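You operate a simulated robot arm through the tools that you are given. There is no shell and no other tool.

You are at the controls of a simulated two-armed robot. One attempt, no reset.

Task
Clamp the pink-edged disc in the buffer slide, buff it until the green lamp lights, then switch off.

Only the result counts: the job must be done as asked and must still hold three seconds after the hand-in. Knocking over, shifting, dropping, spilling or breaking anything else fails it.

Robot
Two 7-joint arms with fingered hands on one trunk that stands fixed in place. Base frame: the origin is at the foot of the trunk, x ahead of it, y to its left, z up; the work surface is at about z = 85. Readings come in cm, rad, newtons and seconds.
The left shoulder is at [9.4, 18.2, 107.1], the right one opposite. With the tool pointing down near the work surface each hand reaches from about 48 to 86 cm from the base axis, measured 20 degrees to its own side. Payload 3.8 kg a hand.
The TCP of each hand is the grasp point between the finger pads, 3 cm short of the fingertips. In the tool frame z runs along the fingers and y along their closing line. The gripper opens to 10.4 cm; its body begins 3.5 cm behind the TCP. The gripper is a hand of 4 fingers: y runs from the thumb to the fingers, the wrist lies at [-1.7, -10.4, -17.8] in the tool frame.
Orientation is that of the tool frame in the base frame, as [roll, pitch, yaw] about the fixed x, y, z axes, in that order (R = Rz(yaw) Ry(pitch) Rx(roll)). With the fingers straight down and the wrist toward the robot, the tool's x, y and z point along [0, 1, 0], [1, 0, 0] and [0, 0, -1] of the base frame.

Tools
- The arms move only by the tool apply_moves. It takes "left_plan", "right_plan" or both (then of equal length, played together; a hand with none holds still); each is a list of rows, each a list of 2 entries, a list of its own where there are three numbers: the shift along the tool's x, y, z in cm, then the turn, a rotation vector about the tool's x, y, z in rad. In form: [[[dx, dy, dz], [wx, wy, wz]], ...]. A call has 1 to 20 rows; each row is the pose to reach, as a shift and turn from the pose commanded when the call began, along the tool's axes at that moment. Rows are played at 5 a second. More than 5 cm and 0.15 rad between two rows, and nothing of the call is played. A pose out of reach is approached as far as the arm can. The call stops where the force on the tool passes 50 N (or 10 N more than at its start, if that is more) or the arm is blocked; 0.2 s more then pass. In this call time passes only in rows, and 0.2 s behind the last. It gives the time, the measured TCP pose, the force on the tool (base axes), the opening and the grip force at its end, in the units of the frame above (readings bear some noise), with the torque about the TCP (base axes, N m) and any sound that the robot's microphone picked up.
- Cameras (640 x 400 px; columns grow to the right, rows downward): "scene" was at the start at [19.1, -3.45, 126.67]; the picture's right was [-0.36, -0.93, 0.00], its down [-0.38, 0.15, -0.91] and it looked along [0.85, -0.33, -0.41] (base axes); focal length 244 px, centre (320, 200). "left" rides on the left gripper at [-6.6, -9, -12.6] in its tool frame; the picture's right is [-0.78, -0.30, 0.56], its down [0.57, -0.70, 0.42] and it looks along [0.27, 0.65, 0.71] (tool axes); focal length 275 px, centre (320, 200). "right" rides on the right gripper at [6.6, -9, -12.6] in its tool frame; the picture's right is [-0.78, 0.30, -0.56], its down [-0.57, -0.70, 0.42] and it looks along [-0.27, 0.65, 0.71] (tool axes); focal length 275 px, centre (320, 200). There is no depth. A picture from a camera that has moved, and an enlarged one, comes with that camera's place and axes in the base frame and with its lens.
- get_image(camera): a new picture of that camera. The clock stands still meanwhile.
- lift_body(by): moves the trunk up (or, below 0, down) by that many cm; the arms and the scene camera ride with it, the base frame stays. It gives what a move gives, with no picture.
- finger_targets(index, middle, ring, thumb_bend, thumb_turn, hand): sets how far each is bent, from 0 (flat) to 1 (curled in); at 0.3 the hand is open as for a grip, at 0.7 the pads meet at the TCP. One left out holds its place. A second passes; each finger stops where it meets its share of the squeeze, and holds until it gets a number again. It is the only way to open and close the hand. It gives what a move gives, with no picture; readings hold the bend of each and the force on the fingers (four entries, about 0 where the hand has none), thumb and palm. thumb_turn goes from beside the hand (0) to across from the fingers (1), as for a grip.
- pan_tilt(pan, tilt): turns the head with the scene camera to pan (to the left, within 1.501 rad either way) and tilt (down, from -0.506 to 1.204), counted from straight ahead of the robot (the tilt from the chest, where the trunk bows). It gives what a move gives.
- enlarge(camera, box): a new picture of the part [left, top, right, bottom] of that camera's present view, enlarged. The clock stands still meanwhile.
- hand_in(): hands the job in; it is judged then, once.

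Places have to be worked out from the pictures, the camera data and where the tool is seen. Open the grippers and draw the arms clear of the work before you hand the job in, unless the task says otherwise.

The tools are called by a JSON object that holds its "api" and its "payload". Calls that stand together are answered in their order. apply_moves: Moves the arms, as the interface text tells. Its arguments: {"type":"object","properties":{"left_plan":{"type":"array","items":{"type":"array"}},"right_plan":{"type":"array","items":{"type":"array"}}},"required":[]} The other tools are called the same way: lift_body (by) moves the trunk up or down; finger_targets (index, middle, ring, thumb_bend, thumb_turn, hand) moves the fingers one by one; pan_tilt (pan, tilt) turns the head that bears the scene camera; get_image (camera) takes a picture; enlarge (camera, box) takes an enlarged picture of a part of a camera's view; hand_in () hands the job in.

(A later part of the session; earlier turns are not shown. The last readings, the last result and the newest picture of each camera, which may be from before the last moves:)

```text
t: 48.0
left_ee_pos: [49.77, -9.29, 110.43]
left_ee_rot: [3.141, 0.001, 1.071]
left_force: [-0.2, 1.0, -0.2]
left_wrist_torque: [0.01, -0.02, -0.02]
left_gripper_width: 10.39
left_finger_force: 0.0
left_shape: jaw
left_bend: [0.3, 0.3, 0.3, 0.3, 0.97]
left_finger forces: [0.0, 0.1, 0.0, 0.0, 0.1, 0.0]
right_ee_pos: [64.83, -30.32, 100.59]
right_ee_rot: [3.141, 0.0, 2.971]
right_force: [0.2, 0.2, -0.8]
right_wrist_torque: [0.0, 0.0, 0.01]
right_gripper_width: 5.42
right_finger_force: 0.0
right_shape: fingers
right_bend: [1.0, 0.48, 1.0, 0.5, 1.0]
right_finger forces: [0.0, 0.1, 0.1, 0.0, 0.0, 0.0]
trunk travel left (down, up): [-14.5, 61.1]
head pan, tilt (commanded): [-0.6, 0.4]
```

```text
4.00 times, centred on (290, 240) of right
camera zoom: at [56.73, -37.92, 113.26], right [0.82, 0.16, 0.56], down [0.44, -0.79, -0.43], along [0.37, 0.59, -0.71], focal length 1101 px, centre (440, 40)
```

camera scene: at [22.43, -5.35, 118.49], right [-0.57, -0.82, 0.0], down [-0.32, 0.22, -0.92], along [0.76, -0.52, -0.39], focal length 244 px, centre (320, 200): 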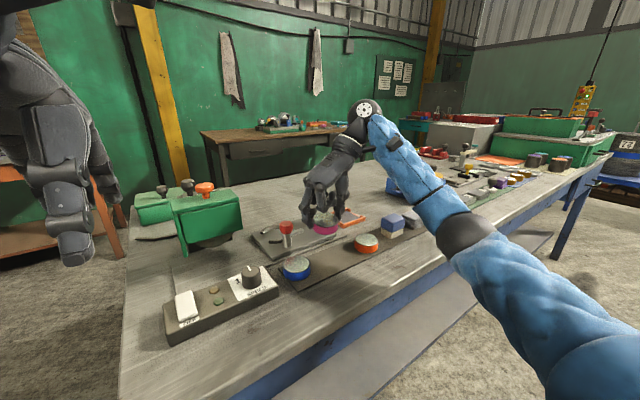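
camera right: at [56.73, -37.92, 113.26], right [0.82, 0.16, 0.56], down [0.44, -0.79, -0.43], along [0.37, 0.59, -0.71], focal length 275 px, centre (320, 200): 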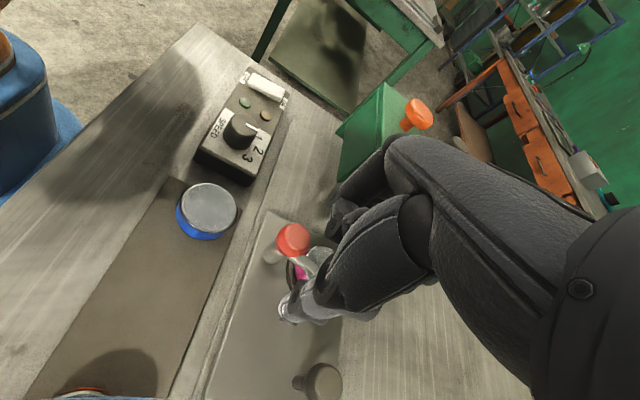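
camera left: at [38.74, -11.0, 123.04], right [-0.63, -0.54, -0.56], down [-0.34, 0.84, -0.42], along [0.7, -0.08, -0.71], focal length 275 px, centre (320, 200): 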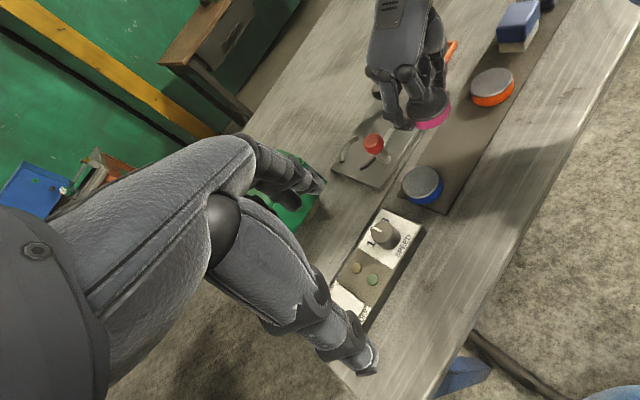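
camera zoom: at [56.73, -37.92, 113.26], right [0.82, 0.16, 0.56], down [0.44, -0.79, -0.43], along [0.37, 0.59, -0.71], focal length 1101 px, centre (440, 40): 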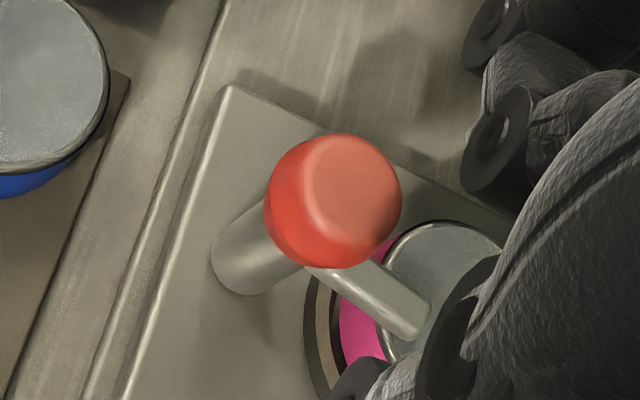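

The bar lies over the disc, about 10° short of pointing at its centre. I regrip the knob from a turned-back angle and turn further until I feel a stop.

{"api": "apply_moves", "payload": {"right_plan": [[[0.04, 1.2, 0], [0, 0, 0.11]], [[0.08, 2.4, 0], [0, 0, 0.22]], [[0.12, 3.6, 0], [0, 0, 0.33]], [[0.146, 4.318, 0], [0, 0, 0.44]], [[0.146, 4.318, 2.5], [0, 0, 0.44]], [[0.146, 4.318, 5.0], [0, 0, 0.44]], [[0.146, 4.318, 7.4], [0, 0, 0.44]]]}}

{"api": "finger_targets", "payload": {"hand": "right", "middle": 0.75, "thumb_bend": 0.75}}

{"api": "enlarge", "payload": {"camera": "left", "box": [340, 100, 420, 170]}}

{"api": "enlarge", "payload": {"camera": "scene", "box": [245, 190, 315, 255]}}

```text
t: 49.6
left_ee_pos: [49.8, -9.4, 110.45]
left_ee_rot: [-3.141, -0.001, 1.072]
left_force: [0.2, 0.1, 0.0]
left_wrist_torque: [0.01, 0.01, -0.01]
left_gripper_width: 10.36
left_finger_force: 0.2
left_shape: jaw
left_bend: [0.3, 0.3, 0.3, 0.3, 0.97]
left_finger forces: [0.0, 0.1, 0.0, 0.0, 0.1, 0.0]
right_ee_pos: [65.57, -25.99, 93.13]
right_ee_rot: [3.14, 0.0, 2.53]
right_force: [0.7, 0.0, 0.4]
right_wrist_torque: [-0.01, -0.02, 0.0]
right_gripper_width: 5.41
right_finger_force: 0.1
right_shape: fingers
right_bend: [1.0, 0.48, 1.0, 0.5, 1.0]
right_finger forces: [0.0, 0.0, 0.1, 0.1, 0.0, 0.1]
trunk travel left (down, up): [-14.5, 61.1]
head pan, tilt (commanded): [-0.6, 0.4]
```

```text
t: 50.6
left_ee_pos: [49.7, -9.35, 110.37]
left_ee_rot: [3.141, 0.001, 1.072]
left_force: [0.4, -0.6, 0.6]
left_wrist_torque: [0.01, 0.0, 0.02]
left_gripper_width: 10.35
left_finger_force: 0.1
left_shape: jaw
left_bend: [0.3, 0.3, 0.3, 0.3, 0.97]
left_finger forces: [0.1, 0.0, 0.1, 0.0, 0.1, 0.0]
right_ee_pos: [65.49, -26.09, 93.17]
right_ee_rot: [-3.141, -0.002, 2.529]
right_force: [0.5, -1.7, -1.3]
right_wrist_torque: [-0.01, -0.08, -0.01]
right_gripper_width: 4.76
right_finger_force: 12.1
right_shape: fingers
right_bend: [1.0, 0.6, 1.0, 0.65, 1.0]
right_finger forces: [0.0, 11.9, 0.0, 0.1, 12.4, 0.0]
trunk travel left (down, up): [-14.5, 61.1]
head pan, tilt (commanded): [-0.6, 0.4]
```

```text
5.71 times, centred on (380, 135) of left
camera zoom: at [38.72, -10.97, 123.03], right [-0.63, -0.54, -0.56], down [-0.34, 0.84, -0.42], along [0.7, -0.08, -0.71], focal length 1573 px, centre (-23, 571)
```

zoom: 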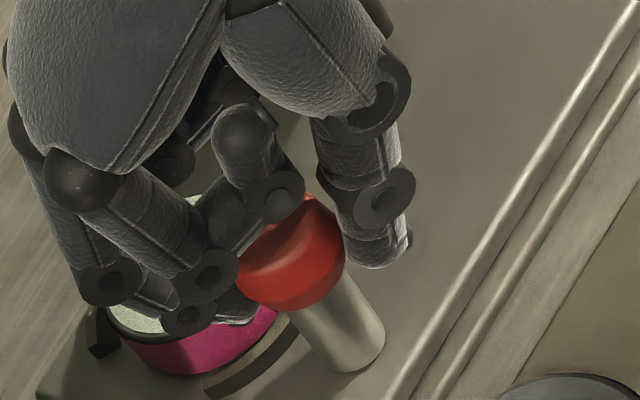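

```text
6.15 times, centred on (280, 222) of scene
camera zoom: at [22.43, -5.34, 118.49], right [-0.56, -0.83, 0.0], down [-0.32, 0.22, -0.92], along [0.76, -0.52, -0.39], focal length 1501 px, centre (566, 62)
```

zoom: 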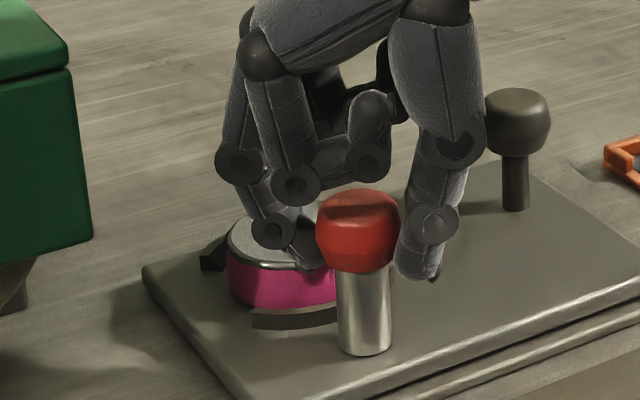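

Gripped again (≈12 N). I turn another 0.42 rad and read the torque.

{"api": "apply_moves", "payload": {"right_plan": [[[-0.062, -0.09, 0], [0, 0, -0.14]], [[-0.137, -0.17, 0], [0, 0, -0.28]], [[-0.221, -0.238, 0], [0, 0, -0.42]]]}}

{"api": "enlarge", "payload": {"camera": "scene", "box": [245, 190, 315, 255]}}

{"api": "enlarge", "payload": {"camera": "right", "box": [230, 170, 370, 310]}}

```text
t: 51.4
left_ee_pos: [49.91, -9.58, 110.41]
left_ee_rot: [-3.14, 0.0, 1.071]
left_force: [-0.2, 0.4, 0.2]
left_wrist_torque: [0.03, 0.01, -0.01]
left_gripper_width: 10.41
left_finger_force: 0.1
left_shape: jaw
left_bend: [0.3, 0.3, 0.3, 0.3, 0.97]
left_finger forces: [0.1, 0.0, 0.1, 0.0, 0.0, 0.0]
right_ee_pos: [65.64, -26.36, 93.17]
right_ee_rot: [3.141, 0.0, 2.952]
right_force: [6.8, 0.7, -2.9]
right_wrist_torque: [0.02, -0.18, -0.21]
right_gripper_width: 4.71
right_finger_force: 14.4
right_shape: fingers
right_bend: [1.0, 0.59, 1.0, 0.66, 0.99]
right_finger forces: [0.0, 16.7, 0.1, 0.1, 11.7, 0.0]
trunk travel left (down, up): [-14.5, 61.1]
head pan, tilt (commanded): [-0.6, 0.4]
```

```text
6.15 times, centred on (280, 222) of scene
camera zoom: at [22.5, -5.33, 118.47], right [-0.56, -0.83, 0.0], down [-0.32, 0.22, -0.92], along [0.76, -0.52, -0.39], focal length 1501 px, centre (566, 62)
```

zoom: 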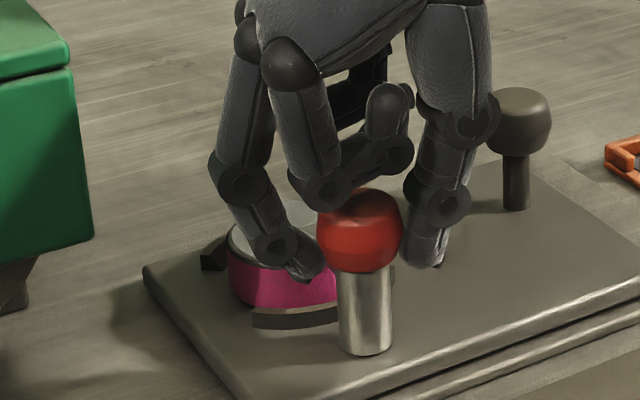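

```text
2.86 times, centred on (300, 240) of right
camera zoom: at [57.39, -33.87, 105.73], right [0.82, 0.14, 0.56], down [0.43, -0.8, -0.42], along [0.38, 0.59, -0.71], focal length 786 px, centre (377, 86)
```

zoom: 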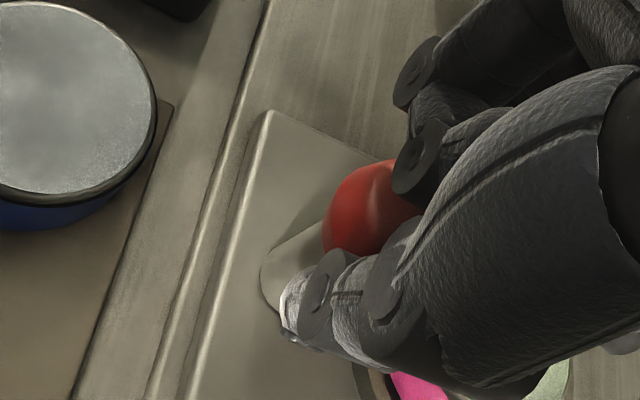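

Resistance appears now (torque −0.21 N·m). I turn a bit more to make sure it's at its stop, then release and inspect.

{"api": "apply_moves", "payload": {"right_plan": [[[-0.062, -0.09, 0], [0, 0, -0.12]], [[-0.12, -0.15, 0], [0, 0, -0.24]]]}}

{"api": "finger_targets", "payload": {"hand": "right", "middle": 0.48, "thumb_bend": 0.5}}

{"api": "apply_moves", "payload": {"right_plan": [[[0, 0, -2], [0, 0, 0]], [[0, 0, -4], [0, 0, 0]], [[0, -1.5, -6], [0, 0, 0]], [[0, -4, -7.5], [0, 0, 0]]]}}

{"api": "enlarge", "payload": {"camera": "right", "box": [230, 190, 350, 290]}}

{"api": "enlarge", "payload": {"camera": "left", "box": [340, 100, 420, 170]}}

{"api": "enlarge", "payload": {"camera": "scene", "box": [245, 190, 315, 255]}}

```text
t: 52.0
left_ee_pos: [49.98, -9.39, 110.42]
left_ee_rot: [-3.139, -0.001, 1.071]
left_force: [-1.0, 0.6, -0.1]
left_wrist_torque: [0.0, -0.01, -0.04]
left_gripper_width: 10.37
left_finger_force: 0.0
left_shape: jaw
left_bend: [0.3, 0.3, 0.3, 0.3, 0.97]
left_finger forces: [0.0, 0.1, 0.0, 0.1, 0.0, 0.0]
right_ee_pos: [65.73, -26.45, 93.11]
right_ee_rot: [3.14, -0.004, -3.09]
right_force: [4.6, 1.3, -3.9]
right_wrist_torque: [-0.05, -0.09, -0.25]
right_gripper_width: 4.61
right_finger_force: 14.0
right_shape: fingers
right_bend: [1.0, 0.59, 1.0, 0.68, 0.98]
right_finger forces: [0.0, 15.2, 0.0, 0.0, 12.9, 0.0]
trunk travel left (down, up): [-14.5, 61.1]
head pan, tilt (commanded): [-0.6, 0.4]
```

```text
t: 53.0
left_ee_pos: [49.75, -9.43, 110.33]
left_ee_rot: [-3.141, -0.002, 1.071]
left_force: [-0.2, 0.1, 0.0]
left_wrist_torque: [0.0, 0.0, 0.03]
left_gripper_width: 10.39
left_finger_force: 0.1
left_shape: jaw
left_bend: [0.3, 0.3, 0.3, 0.3, 0.97]
left_finger forces: [0.1, 0.0, 0.0, 0.1, 0.1, 0.1]
right_ee_pos: [65.7, -26.52, 93.18]
right_ee_rot: [-3.141, -0.001, -3.094]
right_force: [0.3, -0.1, 0.0]
right_wrist_torque: [-0.02, 0.01, 0.0]
right_gripper_width: 5.42
right_finger_force: 0.0
right_shape: fingers
right_bend: [1.0, 0.48, 1.0, 0.5, 1.0]
right_finger forces: [0.0, 0.0, 0.1, 0.0, 0.0, 0.1]
trunk travel left (down, up): [-14.5, 61.1]
head pan, tilt (commanded): [-0.6, 0.4]
```

```text
t: 54.0
left_ee_pos: [49.76, -9.31, 110.51]
left_ee_rot: [-3.139, 0.001, 1.072]
left_force: [-0.1, 0.2, -0.1]
left_wrist_torque: [0.04, -0.01, 0.03]
left_gripper_width: 10.37
left_finger_force: 0.0
left_shape: jaw
left_bend: [0.3, 0.3, 0.3, 0.3, 0.97]
left_finger forces: [0.1, 0.0, 0.1, 0.1, 0.1, 0.0]
right_ee_pos: [65.76, -30.51, 100.74]
right_ee_rot: [3.141, 0.0, -3.095]
right_force: [0.2, 0.2, 0.2]
right_wrist_torque: [0.03, -0.01, 0.0]
right_gripper_width: 5.4
right_finger_force: 0.0
right_shape: fingers
right_bend: [1.0, 0.48, 1.0, 0.5, 1.0]
right_finger forces: [0.0, 0.0, 0.0, 0.1, 0.0, 0.0]
trunk travel left (down, up): [-14.5, 61.1]
head pan, tilt (commanded): [-0.6, 0.4]
```

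```text
4.00 times, centred on (290, 240) of right
camera zoom: at [59.57, -39.8, 113.35], right [0.76, 0.33, 0.56], down [0.6, -0.67, -0.43], along [0.23, 0.66, -0.71], focal length 1101 px, centre (440, 40)
```

zoom: 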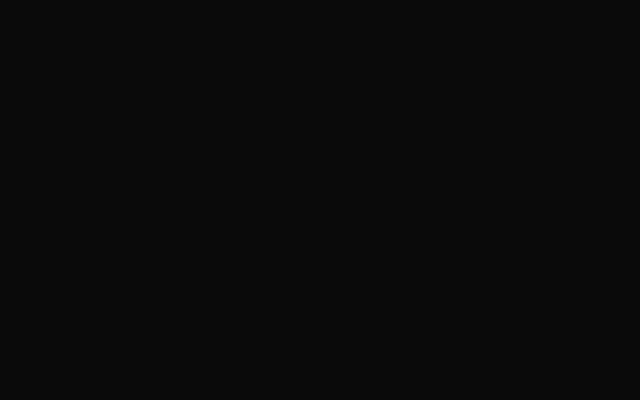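

```text
5.71 times, centred on (380, 135) of left
camera zoom: at [38.66, -10.94, 123.07], right [-0.63, -0.54, -0.56], down [-0.34, 0.84, -0.42], along [0.7, -0.08, -0.71], focal length 1573 px, centre (-23, 571)
```

zoom: 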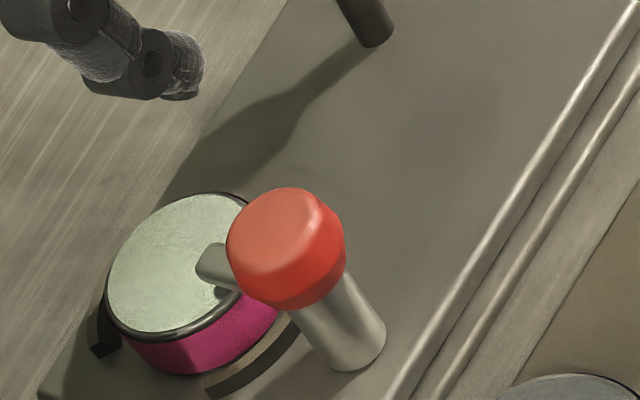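

```text
6.15 times, centred on (280, 222) of scene
camera zoom: at [22.37, -5.32, 118.5], right [-0.56, -0.83, 0.0], down [-0.32, 0.22, -0.92], along [0.76, -0.52, -0.39], focal length 1501 px, centre (566, 62)
```

zoom: 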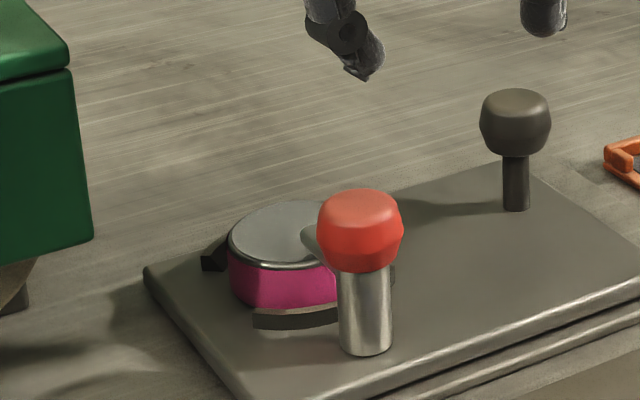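

The bar now points straight at the disc's centre (tip ≈[71.1, -26.1]) and it met its stop, so the disc is clamped. Next I bring the right hand over the black slide handle (≈[72.1, -36.6]), turned to φ≈20°.

{"api": "apply_moves", "payload": {"right_plan": [[[-0.61, -0.65, 0], [0, 0, 0.141]], [[-1.22, -1.3, 0], [0, 0, 0.282]], [[-1.82, -1.95, 0], [0, 0, 0.423]], [[-2.43, -2.6, 0], [0, 0, 0.564]], [[-3.04, -3.25, 0], [0, 0, 0.705]], [[-3.65, -3.9, 0], [0, 0, 0.846]], [[-4.26, -4.55, 0], [0, 0, 0.987]], [[-4.86, -5.2, 0], [0, 0, 1.128]], [[-5.47, -5.85, 0], [0, 0, 1.268]]]}}

{"api": "get_image", "payload": {"camera": "right"}}

{"api": "enlarge", "payload": {"camera": "left", "box": [330, 40, 450, 160]}}

{"api": "enlarge", "payload": {"camera": "scene", "box": [245, 170, 355, 260]}}

```text
t: 56.0
left_ee_pos: [49.83, -9.41, 110.45]
left_ee_rot: [3.14, -0.001, 1.073]
left_force: [0.3, 0.0, -0.6]
left_wrist_torque: [0.02, 0.04, 0.0]
left_gripper_width: 10.34
left_finger_force: 0.1
left_shape: jaw
left_bend: [0.3, 0.3, 0.3, 0.3, 0.97]
left_finger forces: [0.1, 0.0, 0.1, 0.1, 0.0, 0.0]
right_ee_pos: [71.69, -36.2, 100.62]
right_ee_rot: [3.141, 0.0, 1.919]
right_force: [0.4, 0.1, -0.6]
right_wrist_torque: [0.0, 0.0, -0.03]
right_gripper_width: 5.4
right_finger_force: 0.0
right_shape: fingers
right_bend: [1.0, 0.48, 1.0, 0.5, 1.0]
right_finger forces: [0.0, 0.0, 0.1, 0.1, 0.1, 0.0]
trunk travel left (down, up): [-14.5, 61.1]
head pan, tilt (commanded): [-0.6, 0.4]
```

```text
taken
camera right: at [60.85, -32.98, 113.29], right [0.54, -0.63, 0.56], down [-0.46, -0.78, -0.42], along [0.7, -0.03, -0.71], focal length 275 px, centre (320, 200)
```

right: 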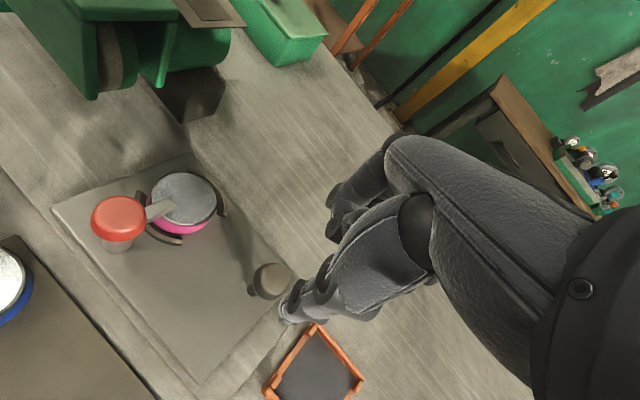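

```text
3.33 times, centred on (390, 100) of left
camera zoom: at [38.71, -10.95, 123.04], right [-0.63, -0.54, -0.56], down [-0.34, 0.84, -0.42], along [0.7, -0.08, -0.71], focal length 918 px, centre (87, 533)
```

zoom: 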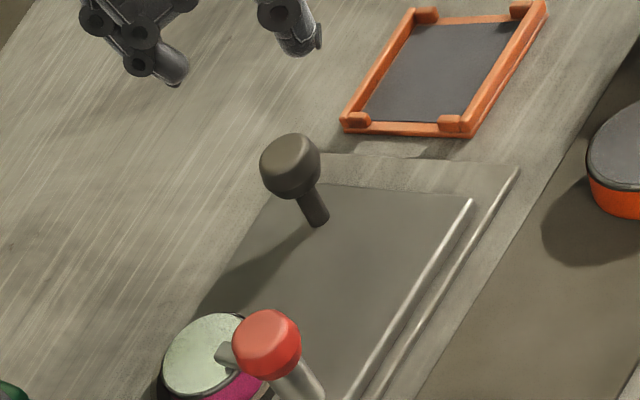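

```text
4.44 times, centred on (300, 215) of scene
camera zoom: at [22.41, -5.32, 118.49], right [-0.56, -0.83, 0.0], down [-0.32, 0.22, -0.92], along [0.76, -0.52, -0.39], focal length 1084 px, centre (409, 133)
```

zoom: 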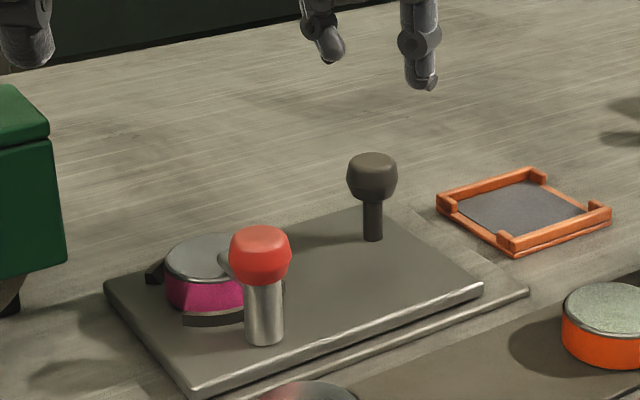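

The right camera clearly shows the bar clamping the disc. I adjust slightly and descend around the black handle, checking halfway.

{"api": "apply_moves", "payload": {"right_plan": [[[0.25, -0.2, 1.5], [0, 0, 0]], [[0.25, -0.2, 3.5], [0, 0, 0]], [[0.25, -0.2, 5.0], [0, 0, 0]]]}}

{"api": "enlarge", "payload": {"camera": "left", "box": [350, 50, 430, 120]}}

{"api": "enlarge", "payload": {"camera": "scene", "box": [265, 170, 335, 240]}}

{"api": "enlarge", "payload": {"camera": "right", "box": [210, 210, 350, 350]}}

```text
t: 56.8
left_ee_pos: [49.89, -9.4, 110.49]
left_ee_rot: [3.141, -0.001, 1.073]
left_force: [-0.1, 0.3, -0.5]
left_wrist_torque: [0.0, 0.01, 0.0]
left_gripper_width: 10.39
left_finger_force: 0.0
left_shape: jaw
left_bend: [0.3, 0.3, 0.3, 0.3, 0.97]
left_finger forces: [0.1, 0.0, 0.0, 0.0, 0.0, 0.0]
right_ee_pos: [71.33, -35.95, 95.65]
right_ee_rot: [-3.141, 0.002, 1.922]
right_force: [0.4, 0.2, -0.1]
right_wrist_torque: [0.01, 0.0, 0.01]
right_gripper_width: 5.44
right_finger_force: 0.1
right_shape: fingers
right_bend: [1.0, 0.48, 1.0, 0.5, 1.0]
right_finger forces: [0.0, 0.0, 0.1, 0.1, 0.0, 0.0]
trunk travel left (down, up): [-14.5, 61.1]
head pan, tilt (commanded): [-0.6, 0.4]
```

```text
5.71 times, centred on (390, 85) of left
camera zoom: at [38.72, -10.96, 123.03], right [-0.63, -0.54, -0.56], down [-0.34, 0.84, -0.42], along [0.7, -0.08, -0.71], focal length 1573 px, centre (-80, 857)
```

zoom: 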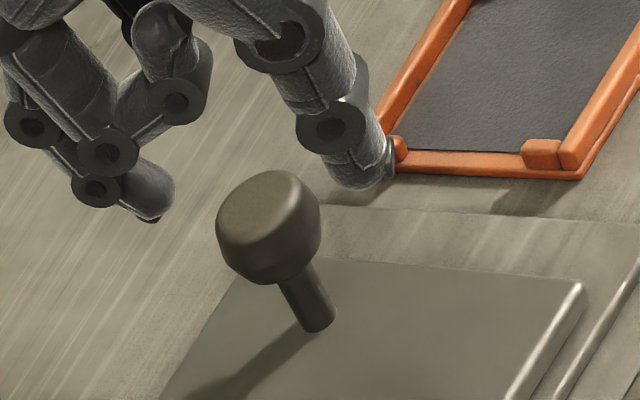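

```text
5.71 times, centred on (300, 205) of scene
camera zoom: at [22.42, -5.33, 118.49], right [-0.56, -0.83, 0.0], down [-0.32, 0.22, -0.92], along [0.76, -0.52, -0.39], focal length 1394 px, centre (434, 171)
```

zoom: 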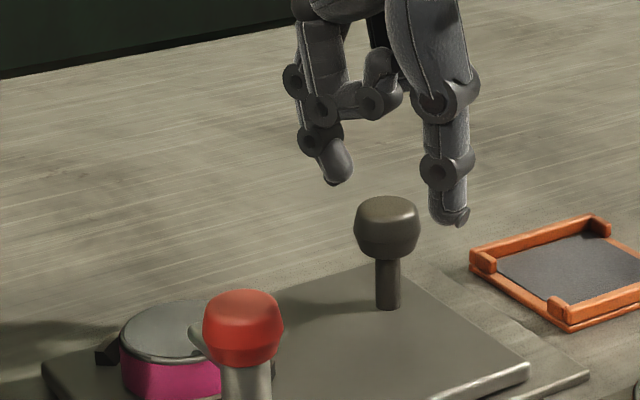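

```text
2.86 times, centred on (280, 280) of right
camera zoom: at [60.59, -32.78, 108.23], right [0.54, -0.63, 0.56], down [-0.46, -0.78, -0.42], along [0.7, -0.03, -0.71], focal length 786 px, centre (434, -29)
```

zoom: 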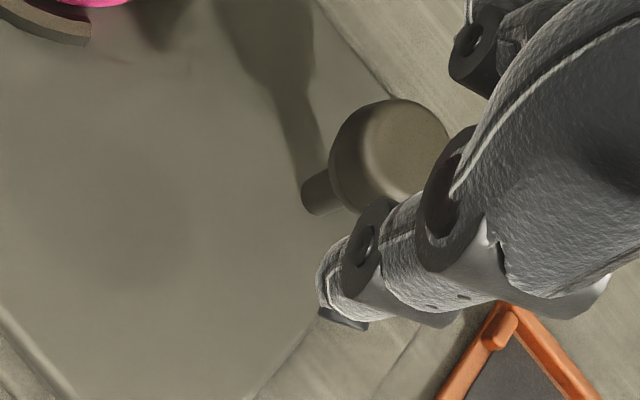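

The pinch line passes through the handle. I descend 2.5 cm more and close on it.

{"api": "apply_moves", "payload": {"right_plan": [[[0, 0.2, 0.9], [0, 0, 0]], [[0, 0.2, 1.8], [0, 0, 0]], [[0, 0.2, 2.7], [0, 0, 0]]]}}

{"api": "finger_targets", "payload": {"hand": "right", "middle": 0.75, "thumb_bend": 0.75}}

{"api": "enlarge", "payload": {"camera": "scene", "box": [235, 170, 335, 260]}}

{"api": "enlarge", "payload": {"camera": "right", "box": [30, 60, 350, 350]}}

```text
t: 57.6
left_ee_pos: [49.84, -9.43, 110.49]
left_ee_rot: [3.141, 0.0, 1.071]
left_force: [-0.2, 0.0, 0.4]
left_wrist_torque: [-0.01, 0.02, 0.0]
left_gripper_width: 10.36
left_finger_force: 0.1
left_shape: jaw
left_bend: [0.3, 0.3, 0.3, 0.3, 0.97]
left_finger forces: [0.0, 0.0, 0.0, 0.0, 0.0, 0.1]
right_ee_pos: [71.5, -35.89, 92.96]
right_ee_rot: [-3.141, 0.0, 1.923]
right_force: [0.3, -0.6, 0.5]
right_wrist_torque: [-0.03, 0.01, -0.01]
right_gripper_width: 5.42
right_finger_force: 0.1
right_shape: fingers
right_bend: [1.0, 0.48, 1.0, 0.5, 1.0]
right_finger forces: [0.0, 0.1, 0.0, 0.0, 0.0, 0.0]
trunk travel left (down, up): [-14.5, 61.1]
head pan, tilt (commanded): [-0.6, 0.4]
```

```text
t: 58.6
left_ee_pos: [49.78, -9.47, 110.45]
left_ee_rot: [3.141, -0.001, 1.073]
left_force: [-0.1, -0.4, 0.3]
left_wrist_torque: [0.02, 0.0, 0.03]
left_gripper_width: 10.39
left_finger_force: 0.2
left_shape: jaw
left_bend: [0.3, 0.3, 0.3, 0.3, 0.97]
left_finger forces: [0.0, 0.1, 0.0, 0.0, 0.0, 0.0]
right_ee_pos: [71.45, -35.96, 92.91]
right_ee_rot: [3.141, 0.0, 1.921]
right_force: [-0.5, -0.1, -0.2]
right_wrist_torque: [0.03, -0.08, 0.11]
right_gripper_width: 4.79
right_finger_force: 11.6
right_shape: fingers
right_bend: [1.0, 0.59, 1.0, 0.65, 1.0]
right_finger forces: [0.0, 12.2, 0.1, 0.0, 11.5, 0.0]
trunk travel left (down, up): [-14.5, 61.1]
head pan, tilt (commanded): [-0.6, 0.4]
```

```text
4.44 times, centred on (285, 215) of scene
camera zoom: at [22.41, -5.32, 118.49], right [-0.56, -0.83, 0.0], down [-0.32, 0.22, -0.92], along [0.76, -0.52, -0.39], focal length 1084 px, centre (476, 133)
```

zoom: 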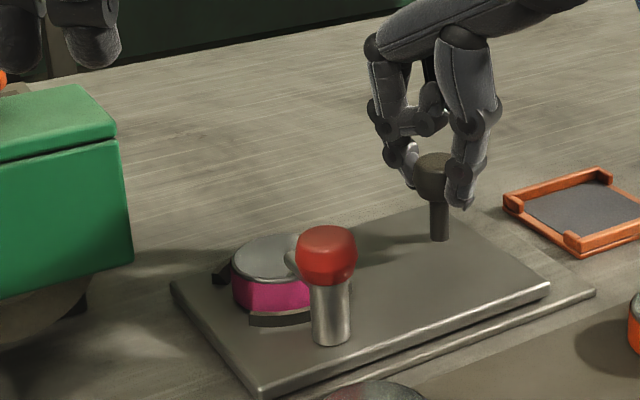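

```text
1.38 times, centred on (190, 205) of right
camera zoom: at [60.73, -32.71, 105.59], right [0.55, -0.63, 0.56], down [-0.46, -0.78, -0.42], along [0.7, -0.03, -0.71], focal length 380 px, centre (499, 193)
```

zoom: 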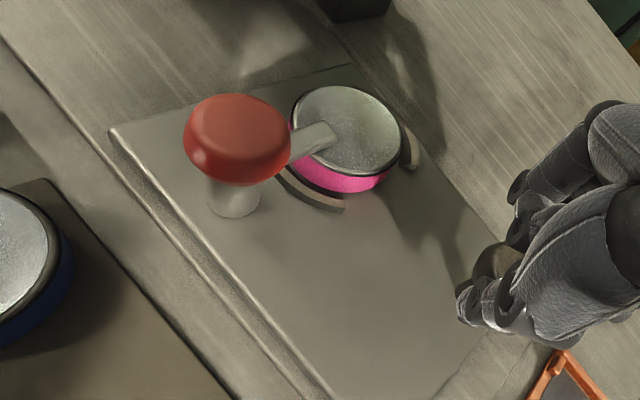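

The handle is gripped at ~12 N. I try a small slide of 2 cm toward the wheel (+y) and check force and motion.

{"api": "apply_moves", "payload": {"right_plan": [[[0.47, 0.17, 0], [0, 0, 0]], [[0.94, 0.34, 0], [0, 0, 0]], [[1.41, 0.51, 0], [0, 0, 0]], [[1.88, 0.69, 0], [0, 0, 0]]]}}

{"api": "enlarge", "payload": {"camera": "scene", "box": [235, 170, 335, 260]}}

```text
t: 59.6
left_ee_pos: [49.87, -9.27, 110.37]
left_ee_rot: [3.141, 0.001, 1.071]
left_force: [-0.2, 0.0, -0.4]
left_wrist_torque: [0.02, 0.01, -0.01]
left_gripper_width: 10.41
left_finger_force: 0.1
left_shape: jaw
left_bend: [0.3, 0.3, 0.3, 0.3, 0.97]
left_finger forces: [0.0, 0.0, 0.0, 0.1, 0.0, 0.1]
right_ee_pos: [71.58, -33.76, 92.88]
right_ee_rot: [-3.14, 0.0, 1.924]
right_force: [-1.5, 0.5, -0.6]
right_wrist_torque: [-0.01, -0.02, 0.1]
right_gripper_width: 4.79
right_finger_force: 11.7
right_shape: fingers
right_bend: [1.0, 0.59, 1.0, 0.65, 1.0]
right_finger forces: [0.1, 11.7, 0.0, 0.0, 11.8, 0.0]
trunk travel left (down, up): [-14.5, 61.1]
head pan, tilt (commanded): [-0.6, 0.4]
```

```text
4.44 times, centred on (285, 215) of scene
camera zoom: at [22.41, -5.3, 118.49], right [-0.56, -0.83, 0.0], down [-0.32, 0.22, -0.92], along [0.76, -0.52, -0.39], focal length 1084 px, centre (476, 133)
```

zoom: 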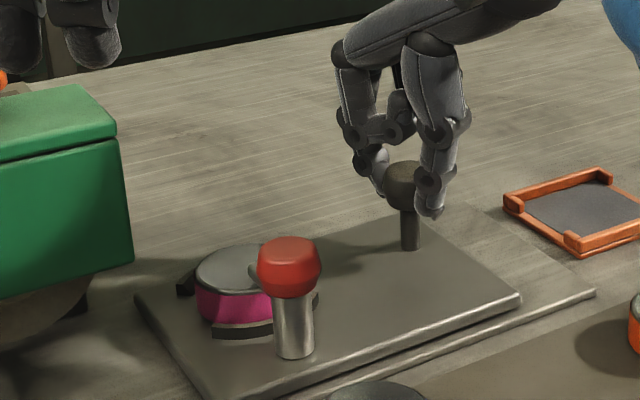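

The slide moves freely with the clamped disc. Before feeding it to the wheel, I prepare the left hand for the rocker (far/ON end ≈[60, -4.3], near/OFF end ≈[56.2, -4.3]): curl index and ring, use the middle fingertip, and move above it.

{"api": "finger_targets", "payload": {"hand": "left", "index": 1.0, "ring": 1.0, "middle": 0.5, "thumb_bend": 0.3}}

{"api": "apply_moves", "payload": {"left_plan": [[[1.59, 0.77, 1.5], [0, 0, -0.1]], [[3.17, 1.55, 3.0], [0, 0, -0.2]], [[4.76, 2.32, 4.5], [0, 0, -0.3]], [[6.34, 3.1, 6.0], [0, 0, -0.4]], [[7.93, 3.87, 7.5], [0, 0, -0.5]], [[7.93, 3.87, 10.0], [0, 0, -0.5]]]}}

{"api": "pan_tilt", "payload": {"pan": -0.3, "tilt": 0.5}}

{"api": "get_image", "payload": {"camera": "scene"}}

{"api": "get_image", "payload": {"camera": "left"}}

{"api": "get_image", "payload": {"camera": "right"}}

```text
t: 60.6
left_ee_pos: [49.8, -9.32, 110.39]
left_ee_rot: [-3.141, 0.0, 1.072]
left_force: [0.6, -0.6, 0.8]
left_wrist_torque: [0.0, -0.02, 0.0]
left_gripper_width: 6.45
left_finger_force: 0.0
left_shape: fingers
left_bend: [1.0, 0.5, 1.0, 0.3, 0.97]
left_finger forces: [0.0, 0.1, 0.0, 0.0, 0.0, 0.0]
right_ee_pos: [71.47, -33.9, 92.97]
right_ee_rot: [3.141, 0.0, 1.921]
right_force: [-1.0, 1.7, -0.5]
right_wrist_torque: [0.03, -0.05, 0.08]
right_gripper_width: 4.78
right_finger_force: 11.4
right_shape: fingers
right_bend: [1.0, 0.59, 1.0, 0.65, 1.0]
right_finger forces: [0.0, 11.7, 0.0, 0.0, 11.6, 0.0]
trunk travel left (down, up): [-14.5, 61.1]
head pan, tilt (commanded): [-0.6, 0.4]
```

```text
t: 62.0
left_ee_pos: [56.76, -4.29, 100.41]
left_ee_rot: [3.141, 0.001, 1.572]
left_force: [0.3, -0.1, 1.4]
left_wrist_torque: [-0.02, -0.03, 0.0]
left_gripper_width: 6.47
left_finger_force: 0.1
left_shape: fingers
left_bend: [1.0, 0.5, 1.0, 0.3, 0.97]
left_finger forces: [0.0, 0.0, 0.1, 0.1, 0.1, 0.1]
right_ee_pos: [71.49, -33.92, 93.01]
right_ee_rot: [-3.142, -0.001, 1.922]
right_force: [-0.7, 0.9, -2.1]
right_wrist_torque: [0.03, -0.04, 0.06]
right_gripper_width: 4.78
right_finger_force: 11.2
right_shape: fingers
right_bend: [1.0, 0.59, 1.0, 0.65, 1.0]
right_finger forces: [0.0, 11.6, 0.0, 0.1, 11.2, 0.1]
trunk travel left (down, up): [-14.5, 61.1]
head pan, tilt (commanded): [-0.6, 0.4]
```

```text
t: 62.8
left_ee_pos: [56.87, -4.34, 100.42]
left_ee_rot: [3.141, -0.002, 1.571]
left_force: [-0.5, 0.5, -0.4]
left_wrist_torque: [-0.02, -0.01, -0.01]
left_gripper_width: 6.45
left_finger_force: 0.1
left_shape: fingers
left_bend: [1.0, 0.5, 1.0, 0.3, 0.97]
left_finger forces: [0.0, 0.0, 0.0, 0.0, 0.1, 0.1]
right_ee_pos: [71.51, -33.77, 92.9]
right_ee_rot: [3.141, 0.001, 1.923]
right_force: [-1.1, 0.3, -1.3]
right_wrist_torque: [0.04, -0.04, 0.07]
right_gripper_width: 4.77
right_finger_force: 11.2
right_shape: fingers
right_bend: [1.0, 0.59, 1.0, 0.65, 1.0]
right_finger forces: [0.0, 11.3, 0.1, 0.0, 11.7, 0.0]
trunk travel left (down, up): [-14.5, 61.1]
head pan, tilt (commanded): [-0.3, 0.499]
```

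```text
taken
camera scene: at [23.46, -2.79, 117.58], right [-0.3, -0.96, 0.0], down [-0.46, 0.14, -0.88], along [0.84, -0.26, -0.48], focal length 244 px, centre (320, 200)
```

scene: 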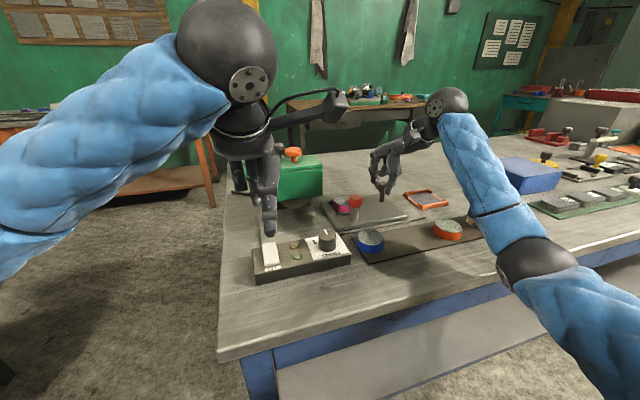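

```text
taken
camera left: at [47.86, -10.94, 113.02], right [-0.3, -0.78, -0.56], down [-0.7, 0.57, -0.42], along [0.65, 0.27, -0.71], focal length 275 px, centre (320, 200)
```

left: 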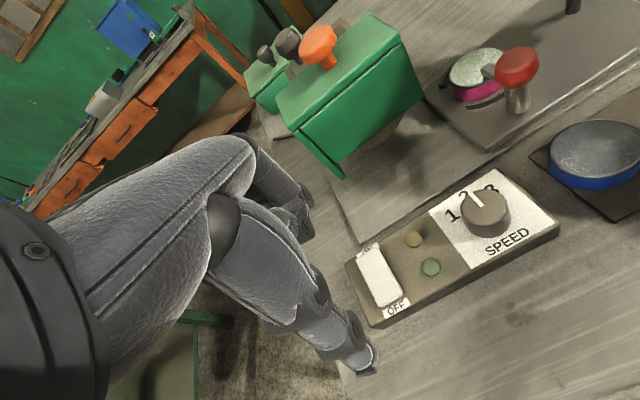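

```text
taken
camera right: at [60.74, -30.72, 105.61], right [0.55, -0.63, 0.56], down [-0.46, -0.78, -0.42], along [0.7, -0.03, -0.71], focal length 275 px, centre (320, 200)
```

right: 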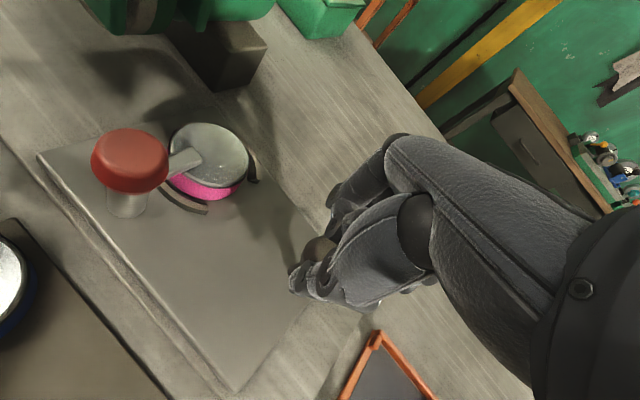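

The left camera has a clear view of the rocker and lamps. I zoom in for precise rocker coordinates and to see the fingertip from the scene camera.

{"api": "enlarge", "payload": {"camera": "left", "box": [330, 220, 450, 330]}}

{"api": "enlarge", "payload": {"camera": "scene", "box": [220, 170, 360, 290]}}

```text
3.64 times, centred on (390, 275) of left
camera zoom: at [47.86, -10.94, 113.02], right [-0.3, -0.78, -0.56], down [-0.7, 0.57, -0.42], along [0.65, 0.27, -0.71], focal length 1001 px, centre (66, -73)
```

zoom: 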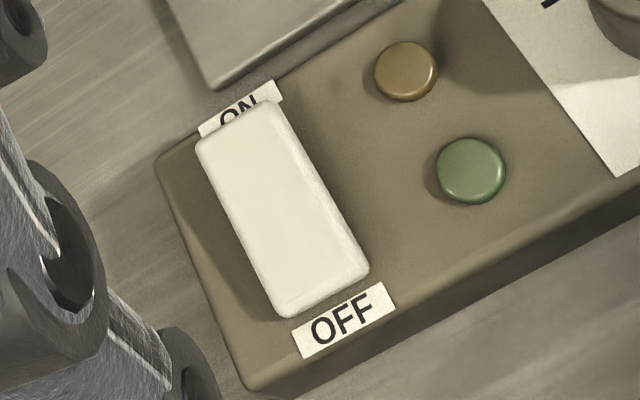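

```text
3.33 times, centred on (290, 230) of scene
camera zoom: at [23.46, -2.79, 117.58], right [-0.3, -0.96, 0.0], down [-0.46, 0.14, -0.88], along [0.84, -0.26, -0.48], focal length 813 px, centre (420, 100)
```

zoom: 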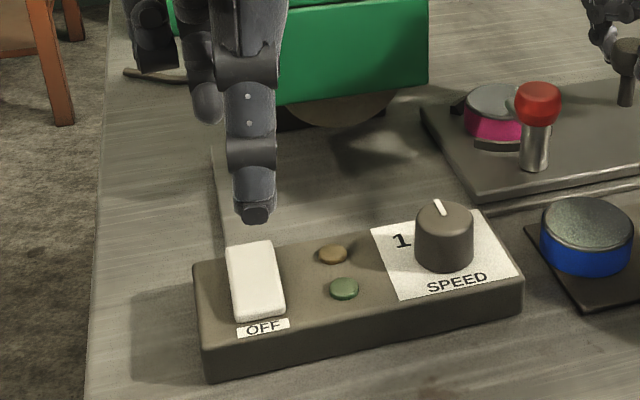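

Left middle fingertip is at ≈TCP+[3.4, +1.2]. I align it over the ON end of the rocker and go down to just above it.

{"api": "apply_moves", "payload": {"left_plan": [[[-0.6, -0.2, 1.5], [0, 0, 0]], [[-1.1, -0.35, 3.0], [0, 0, 0]], [[-1.1, -0.35, 4.8], [0, 0, 0]], [[-1.1, -0.35, 6.6], [0, 0, 0]]]}}

{"api": "enlarge", "payload": {"camera": "left", "box": [290, 180, 490, 340]}}

{"api": "enlarge", "payload": {"camera": "scene", "box": [220, 190, 340, 290]}}

```text
t: 63.8
left_ee_pos: [56.54, -5.46, 93.76]
left_ee_rot: [3.141, -0.001, 1.572]
left_force: [-0.1, -0.2, 0.3]
left_wrist_torque: [0.03, 0.0, -0.01]
left_gripper_width: 6.47
left_finger_force: 0.1
left_shape: fingers
left_bend: [1.0, 0.5, 1.0, 0.3, 0.97]
left_finger forces: [0.0, 0.1, 0.1, 0.1, 0.0, 0.0]
right_ee_pos: [71.52, -33.81, 93.0]
right_ee_rot: [3.141, 0.002, 1.923]
right_force: [0.0, 0.6, -2.1]
right_wrist_torque: [0.02, -0.07, 0.09]
right_gripper_width: 4.77
right_finger_force: 11.4
right_shape: fingers
right_bend: [1.0, 0.59, 1.0, 0.65, 1.0]
right_finger forces: [0.0, 11.6, 0.0, 0.1, 11.3, 0.0]
trunk travel left (down, up): [-14.5, 61.1]
head pan, tilt (commanded): [-0.3, 0.499]
```

```text
2.50 times, centred on (390, 260) of left
camera zoom: at [47.5, -12.03, 106.45], right [-0.3, -0.78, -0.56], down [-0.7, 0.57, -0.42], along [0.65, 0.27, -0.71], focal length 688 px, centre (145, 50)
```

zoom: 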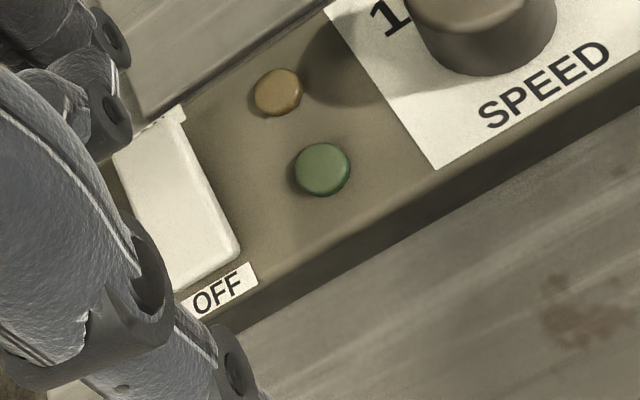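

```text
4.00 times, centred on (280, 240) of scene
camera zoom: at [23.45, -2.78, 117.58], right [-0.3, -0.96, 0.0], down [-0.46, 0.14, -0.88], along [0.84, -0.26, -0.48], focal length 976 px, centre (480, 40)
```

zoom: 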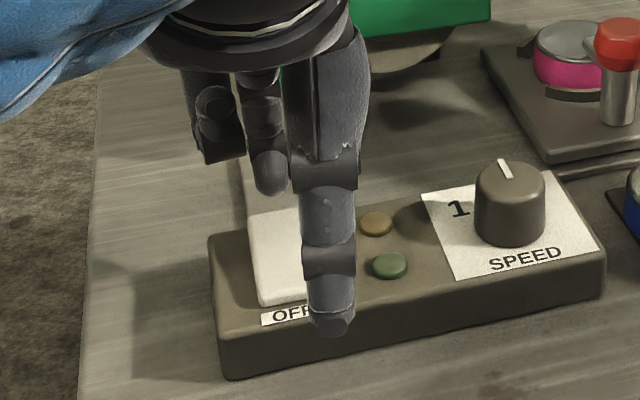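

The fingertip is above the ON end; I shift 0.5 cm back and press down in small steps, watching the force and sounds.

{"api": "apply_moves", "payload": {"left_plan": [[[0, -0.5, 0.5], [0, 0, 0]], [[0, -0.5, 1.0], [0, 0, 0]], [[0, -0.5, 1.4], [0, 0, 0]], [[0, -0.5, 1.7], [0, 0, 0]], [[0, -0.5, 2.0], [0, 0, 0]]]}}

{"api": "enlarge", "payload": {"camera": "left", "box": [290, 180, 490, 340]}}

{"api": "enlarge", "payload": {"camera": "scene", "box": [220, 190, 340, 290]}}

```text
t: 65.0
left_ee_pos: [56.02, -5.39, 92.05]
left_ee_rot: [3.135, 0.003, 1.574]
left_force: [1.9, 0.8, 15.7]
left_wrist_torque: [0.24, -0.59, 0.04]
left_gripper_width: 6.46
left_finger_force: 7.8
left_shape: fingers
left_bend: [1.0, 0.48, 1.0, 0.3, 0.97]
left_finger forces: [0.1, 15.4, 0.1, 0.0, 0.1, 0.0]
right_ee_pos: [71.42, -33.84, 92.98]
right_ee_rot: [-3.141, 0.0, 1.92]
right_force: [0.9, 0.8, -5.4]
right_wrist_torque: [0.01, -0.13, 0.07]
right_gripper_width: 4.75
right_finger_force: 11.0
right_shape: fingers
right_bend: [1.0, 0.59, 1.0, 0.65, 1.0]
right_finger forces: [0.0, 12.2, 0.1, 0.1, 9.9, 0.1]
trunk travel left (down, up): [-14.5, 61.1]
head pan, tilt (commanded): [-0.3, 0.499]
```

```text
2.50 times, centred on (390, 260) of left
camera zoom: at [46.98, -12.01, 104.66], right [-0.29, -0.78, -0.56], down [-0.7, 0.57, -0.43], along [0.65, 0.26, -0.71], focal length 688 px, centre (145, 50)
```

zoom: 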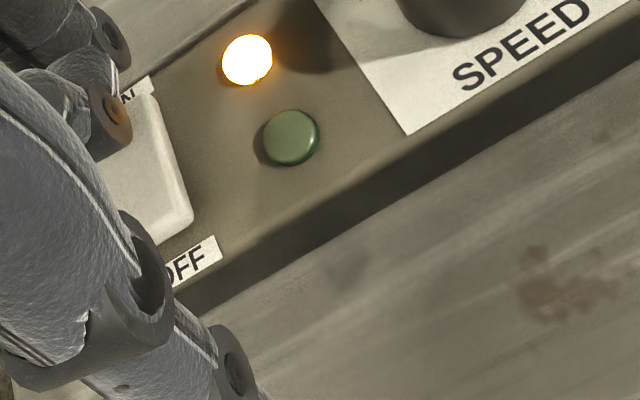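

```text
4.00 times, centred on (280, 240) of scene
camera zoom: at [23.39, -2.78, 117.61], right [-0.3, -0.96, 0.0], down [-0.46, 0.14, -0.88], along [0.84, -0.26, -0.48], focal length 976 px, centre (480, 40)
```

zoom: 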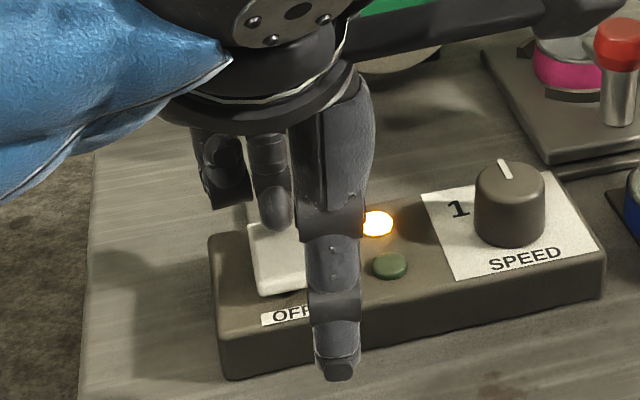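

The amber lamp is lit: the machine is on. I lift the left finger and park it above the OFF end (x≈56.2), ready to press.

{"api": "apply_moves", "payload": {"left_plan": [[[0, 0, -1.5], [0, 0, 0]], [[0, 0, -3.5], [0, 0, 0]], [[0, -1.8, -4.5], [0, 0, 0]], [[0, -3.4, -4.5], [0, 0, 0]]]}}

{"api": "get_image", "payload": {"camera": "left"}}

{"api": "get_image", "payload": {"camera": "scene"}}

{"api": "get_image", "payload": {"camera": "right"}}

```text
t: 66.0
left_ee_pos: [52.61, -5.45, 96.38]
left_ee_rot: [-3.14, -0.002, 1.573]
left_force: [0.6, -0.2, -0.5]
left_wrist_torque: [-0.04, 0.02, -0.01]
left_gripper_width: 6.47
left_finger_force: 0.0
left_shape: fingers
left_bend: [1.0, 0.5, 1.0, 0.3, 0.97]
left_finger forces: [0.1, 0.1, 0.0, 0.0, 0.0, 0.0]
right_ee_pos: [71.45, -33.85, 93.0]
right_ee_rot: [3.142, 0.0, 1.922]
right_force: [-1.6, -0.5, -0.7]
right_wrist_torque: [0.05, 0.04, 0.07]
right_gripper_width: 4.78
right_finger_force: 10.7
right_shape: fingers
right_bend: [1.0, 0.59, 1.0, 0.65, 1.0]
right_finger forces: [0.0, 10.9, 0.1, 0.1, 11.9, 0.0]
trunk travel left (down, up): [-14.5, 61.1]
head pan, tilt (commanded): [-0.3, 0.499]
```

```text
taken
camera left: at [43.6, -12.07, 108.96], right [-0.3, -0.78, -0.56], down [-0.7, 0.57, -0.42], along [0.65, 0.27, -0.71], focal length 275 px, centre (320, 200)
```

left: 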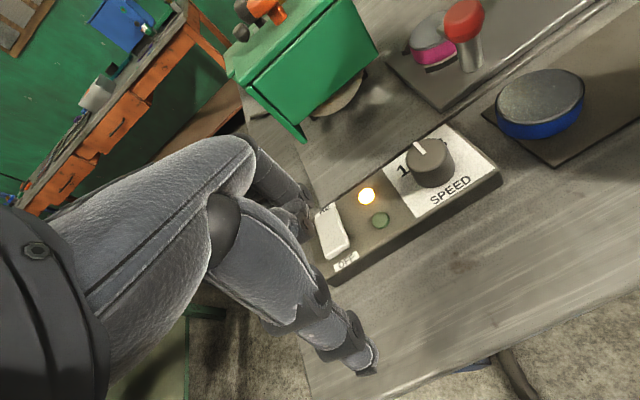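

```text
taken
camera scene: at [23.46, -2.79, 117.58], right [-0.3, -0.96, 0.0], down [-0.46, 0.14, -0.88], along [0.84, -0.26, -0.48], focal length 244 px, centre (320, 200)
```

scene: 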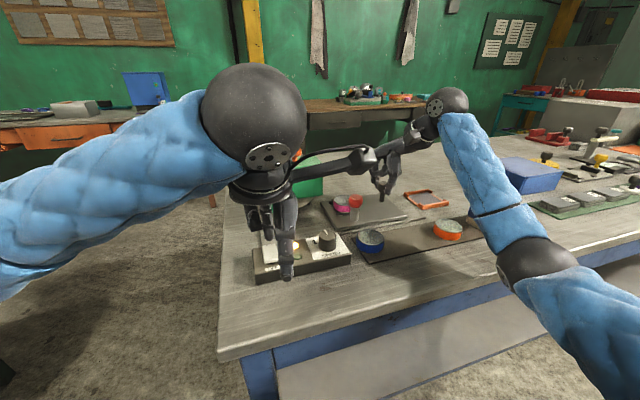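

```text
taken
camera right: at [60.74, -30.72, 105.6], right [0.55, -0.63, 0.56], down [-0.46, -0.78, -0.42], along [0.7, -0.03, -0.71], focal length 275 px, centre (320, 200)
```

right: 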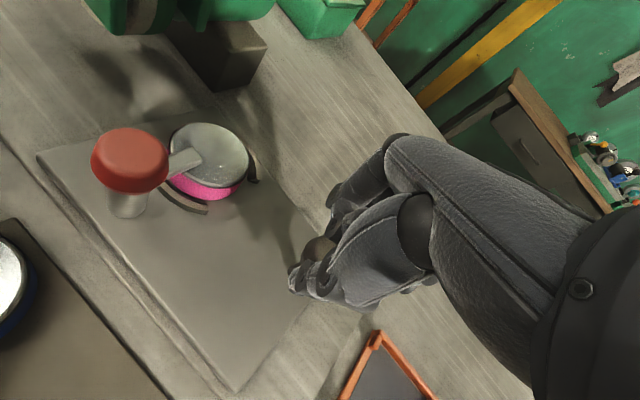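

Amber stays on. Now I push the slide toward the wheel in steps, monitoring force and the lamps.

{"api": "apply_moves", "payload": {"right_plan": [[[0.66, 0.24, 0], [0, 0, 0]], [[1.31, 0.48, 0], [0, 0, 0]], [[1.97, 0.72, 0], [0, 0, 0]], [[2.63, 0.96, 0], [0, 0, 0]], [[3.29, 1.2, 0], [0, 0, 0]], [[3.94, 1.44, 0], [0, 0, 0]]]}}

{"api": "get_image", "payload": {"camera": "left"}}

{"api": "get_image", "payload": {"camera": "right"}}

{"api": "enlarge", "payload": {"camera": "scene", "box": [270, 130, 430, 250]}}

```text
t: 67.4
left_ee_pos: [52.6, -5.4, 96.44]
left_ee_rot: [-3.141, 0.0, 1.573]
left_force: [-0.6, -0.1, 0.0]
left_wrist_torque: [-0.04, 0.02, 0.0]
left_gripper_width: 6.48
left_finger_force: 0.0
left_shape: fingers
left_bend: [1.0, 0.5, 1.0, 0.3, 0.97]
left_finger forces: [0.1, 0.1, 0.1, 0.1, 0.1, 0.0]
right_ee_pos: [71.46, -29.55, 92.88]
right_ee_rot: [3.141, -0.001, 1.924]
right_force: [0.7, 0.5, 1.2]
right_wrist_torque: [0.02, -0.09, 0.04]
right_gripper_width: 4.75
right_finger_force: 11.9
right_shape: fingers
right_bend: [1.0, 0.59, 1.0, 0.65, 1.0]
right_finger forces: [0.0, 12.4, 0.0, 0.0, 11.3, 0.1]
trunk travel left (down, up): [-14.5, 61.1]
head pan, tilt (commanded): [-0.3, 0.499]
```

```text
taken
camera left: at [43.6, -12.04, 108.96], right [-0.3, -0.78, -0.56], down [-0.7, 0.57, -0.42], along [0.65, 0.27, -0.71], focal length 275 px, centre (320, 200)
```

left: 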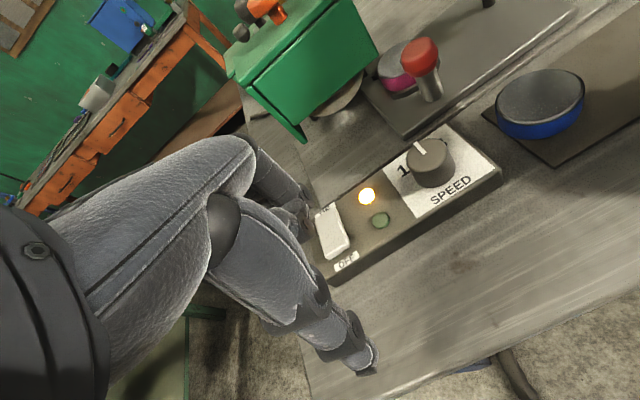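

```text
taken
camera right: at [60.7, -26.42, 105.58], right [0.55, -0.63, 0.56], down [-0.46, -0.78, -0.42], along [0.7, -0.02, -0.71], focal length 275 px, centre (320, 200)
```

right: 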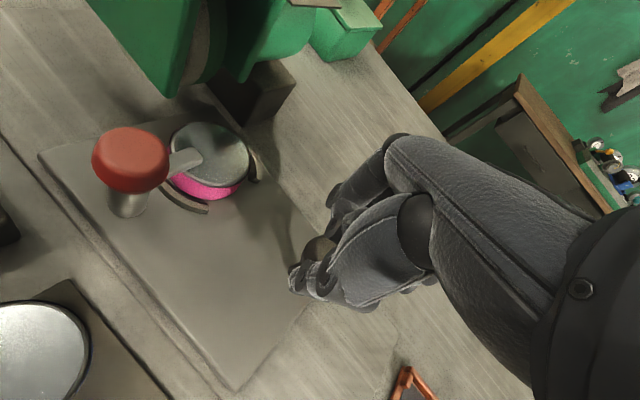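

```text
3.33 times, centred on (350, 190) of scene
camera zoom: at [23.45, -2.74, 117.58], right [-0.3, -0.96, 0.0], down [-0.46, 0.14, -0.88], along [0.84, -0.26, -0.48], focal length 813 px, centre (220, 233)
```

zoom: 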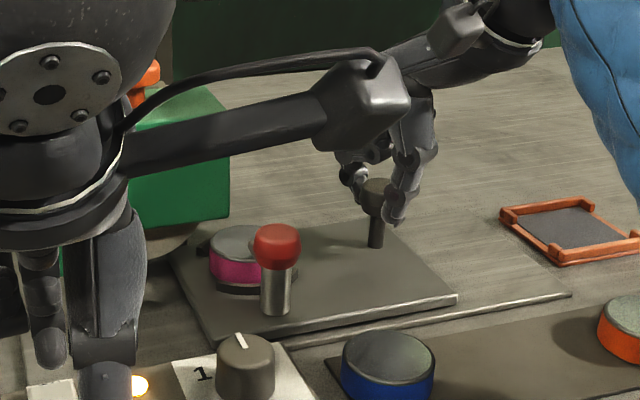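

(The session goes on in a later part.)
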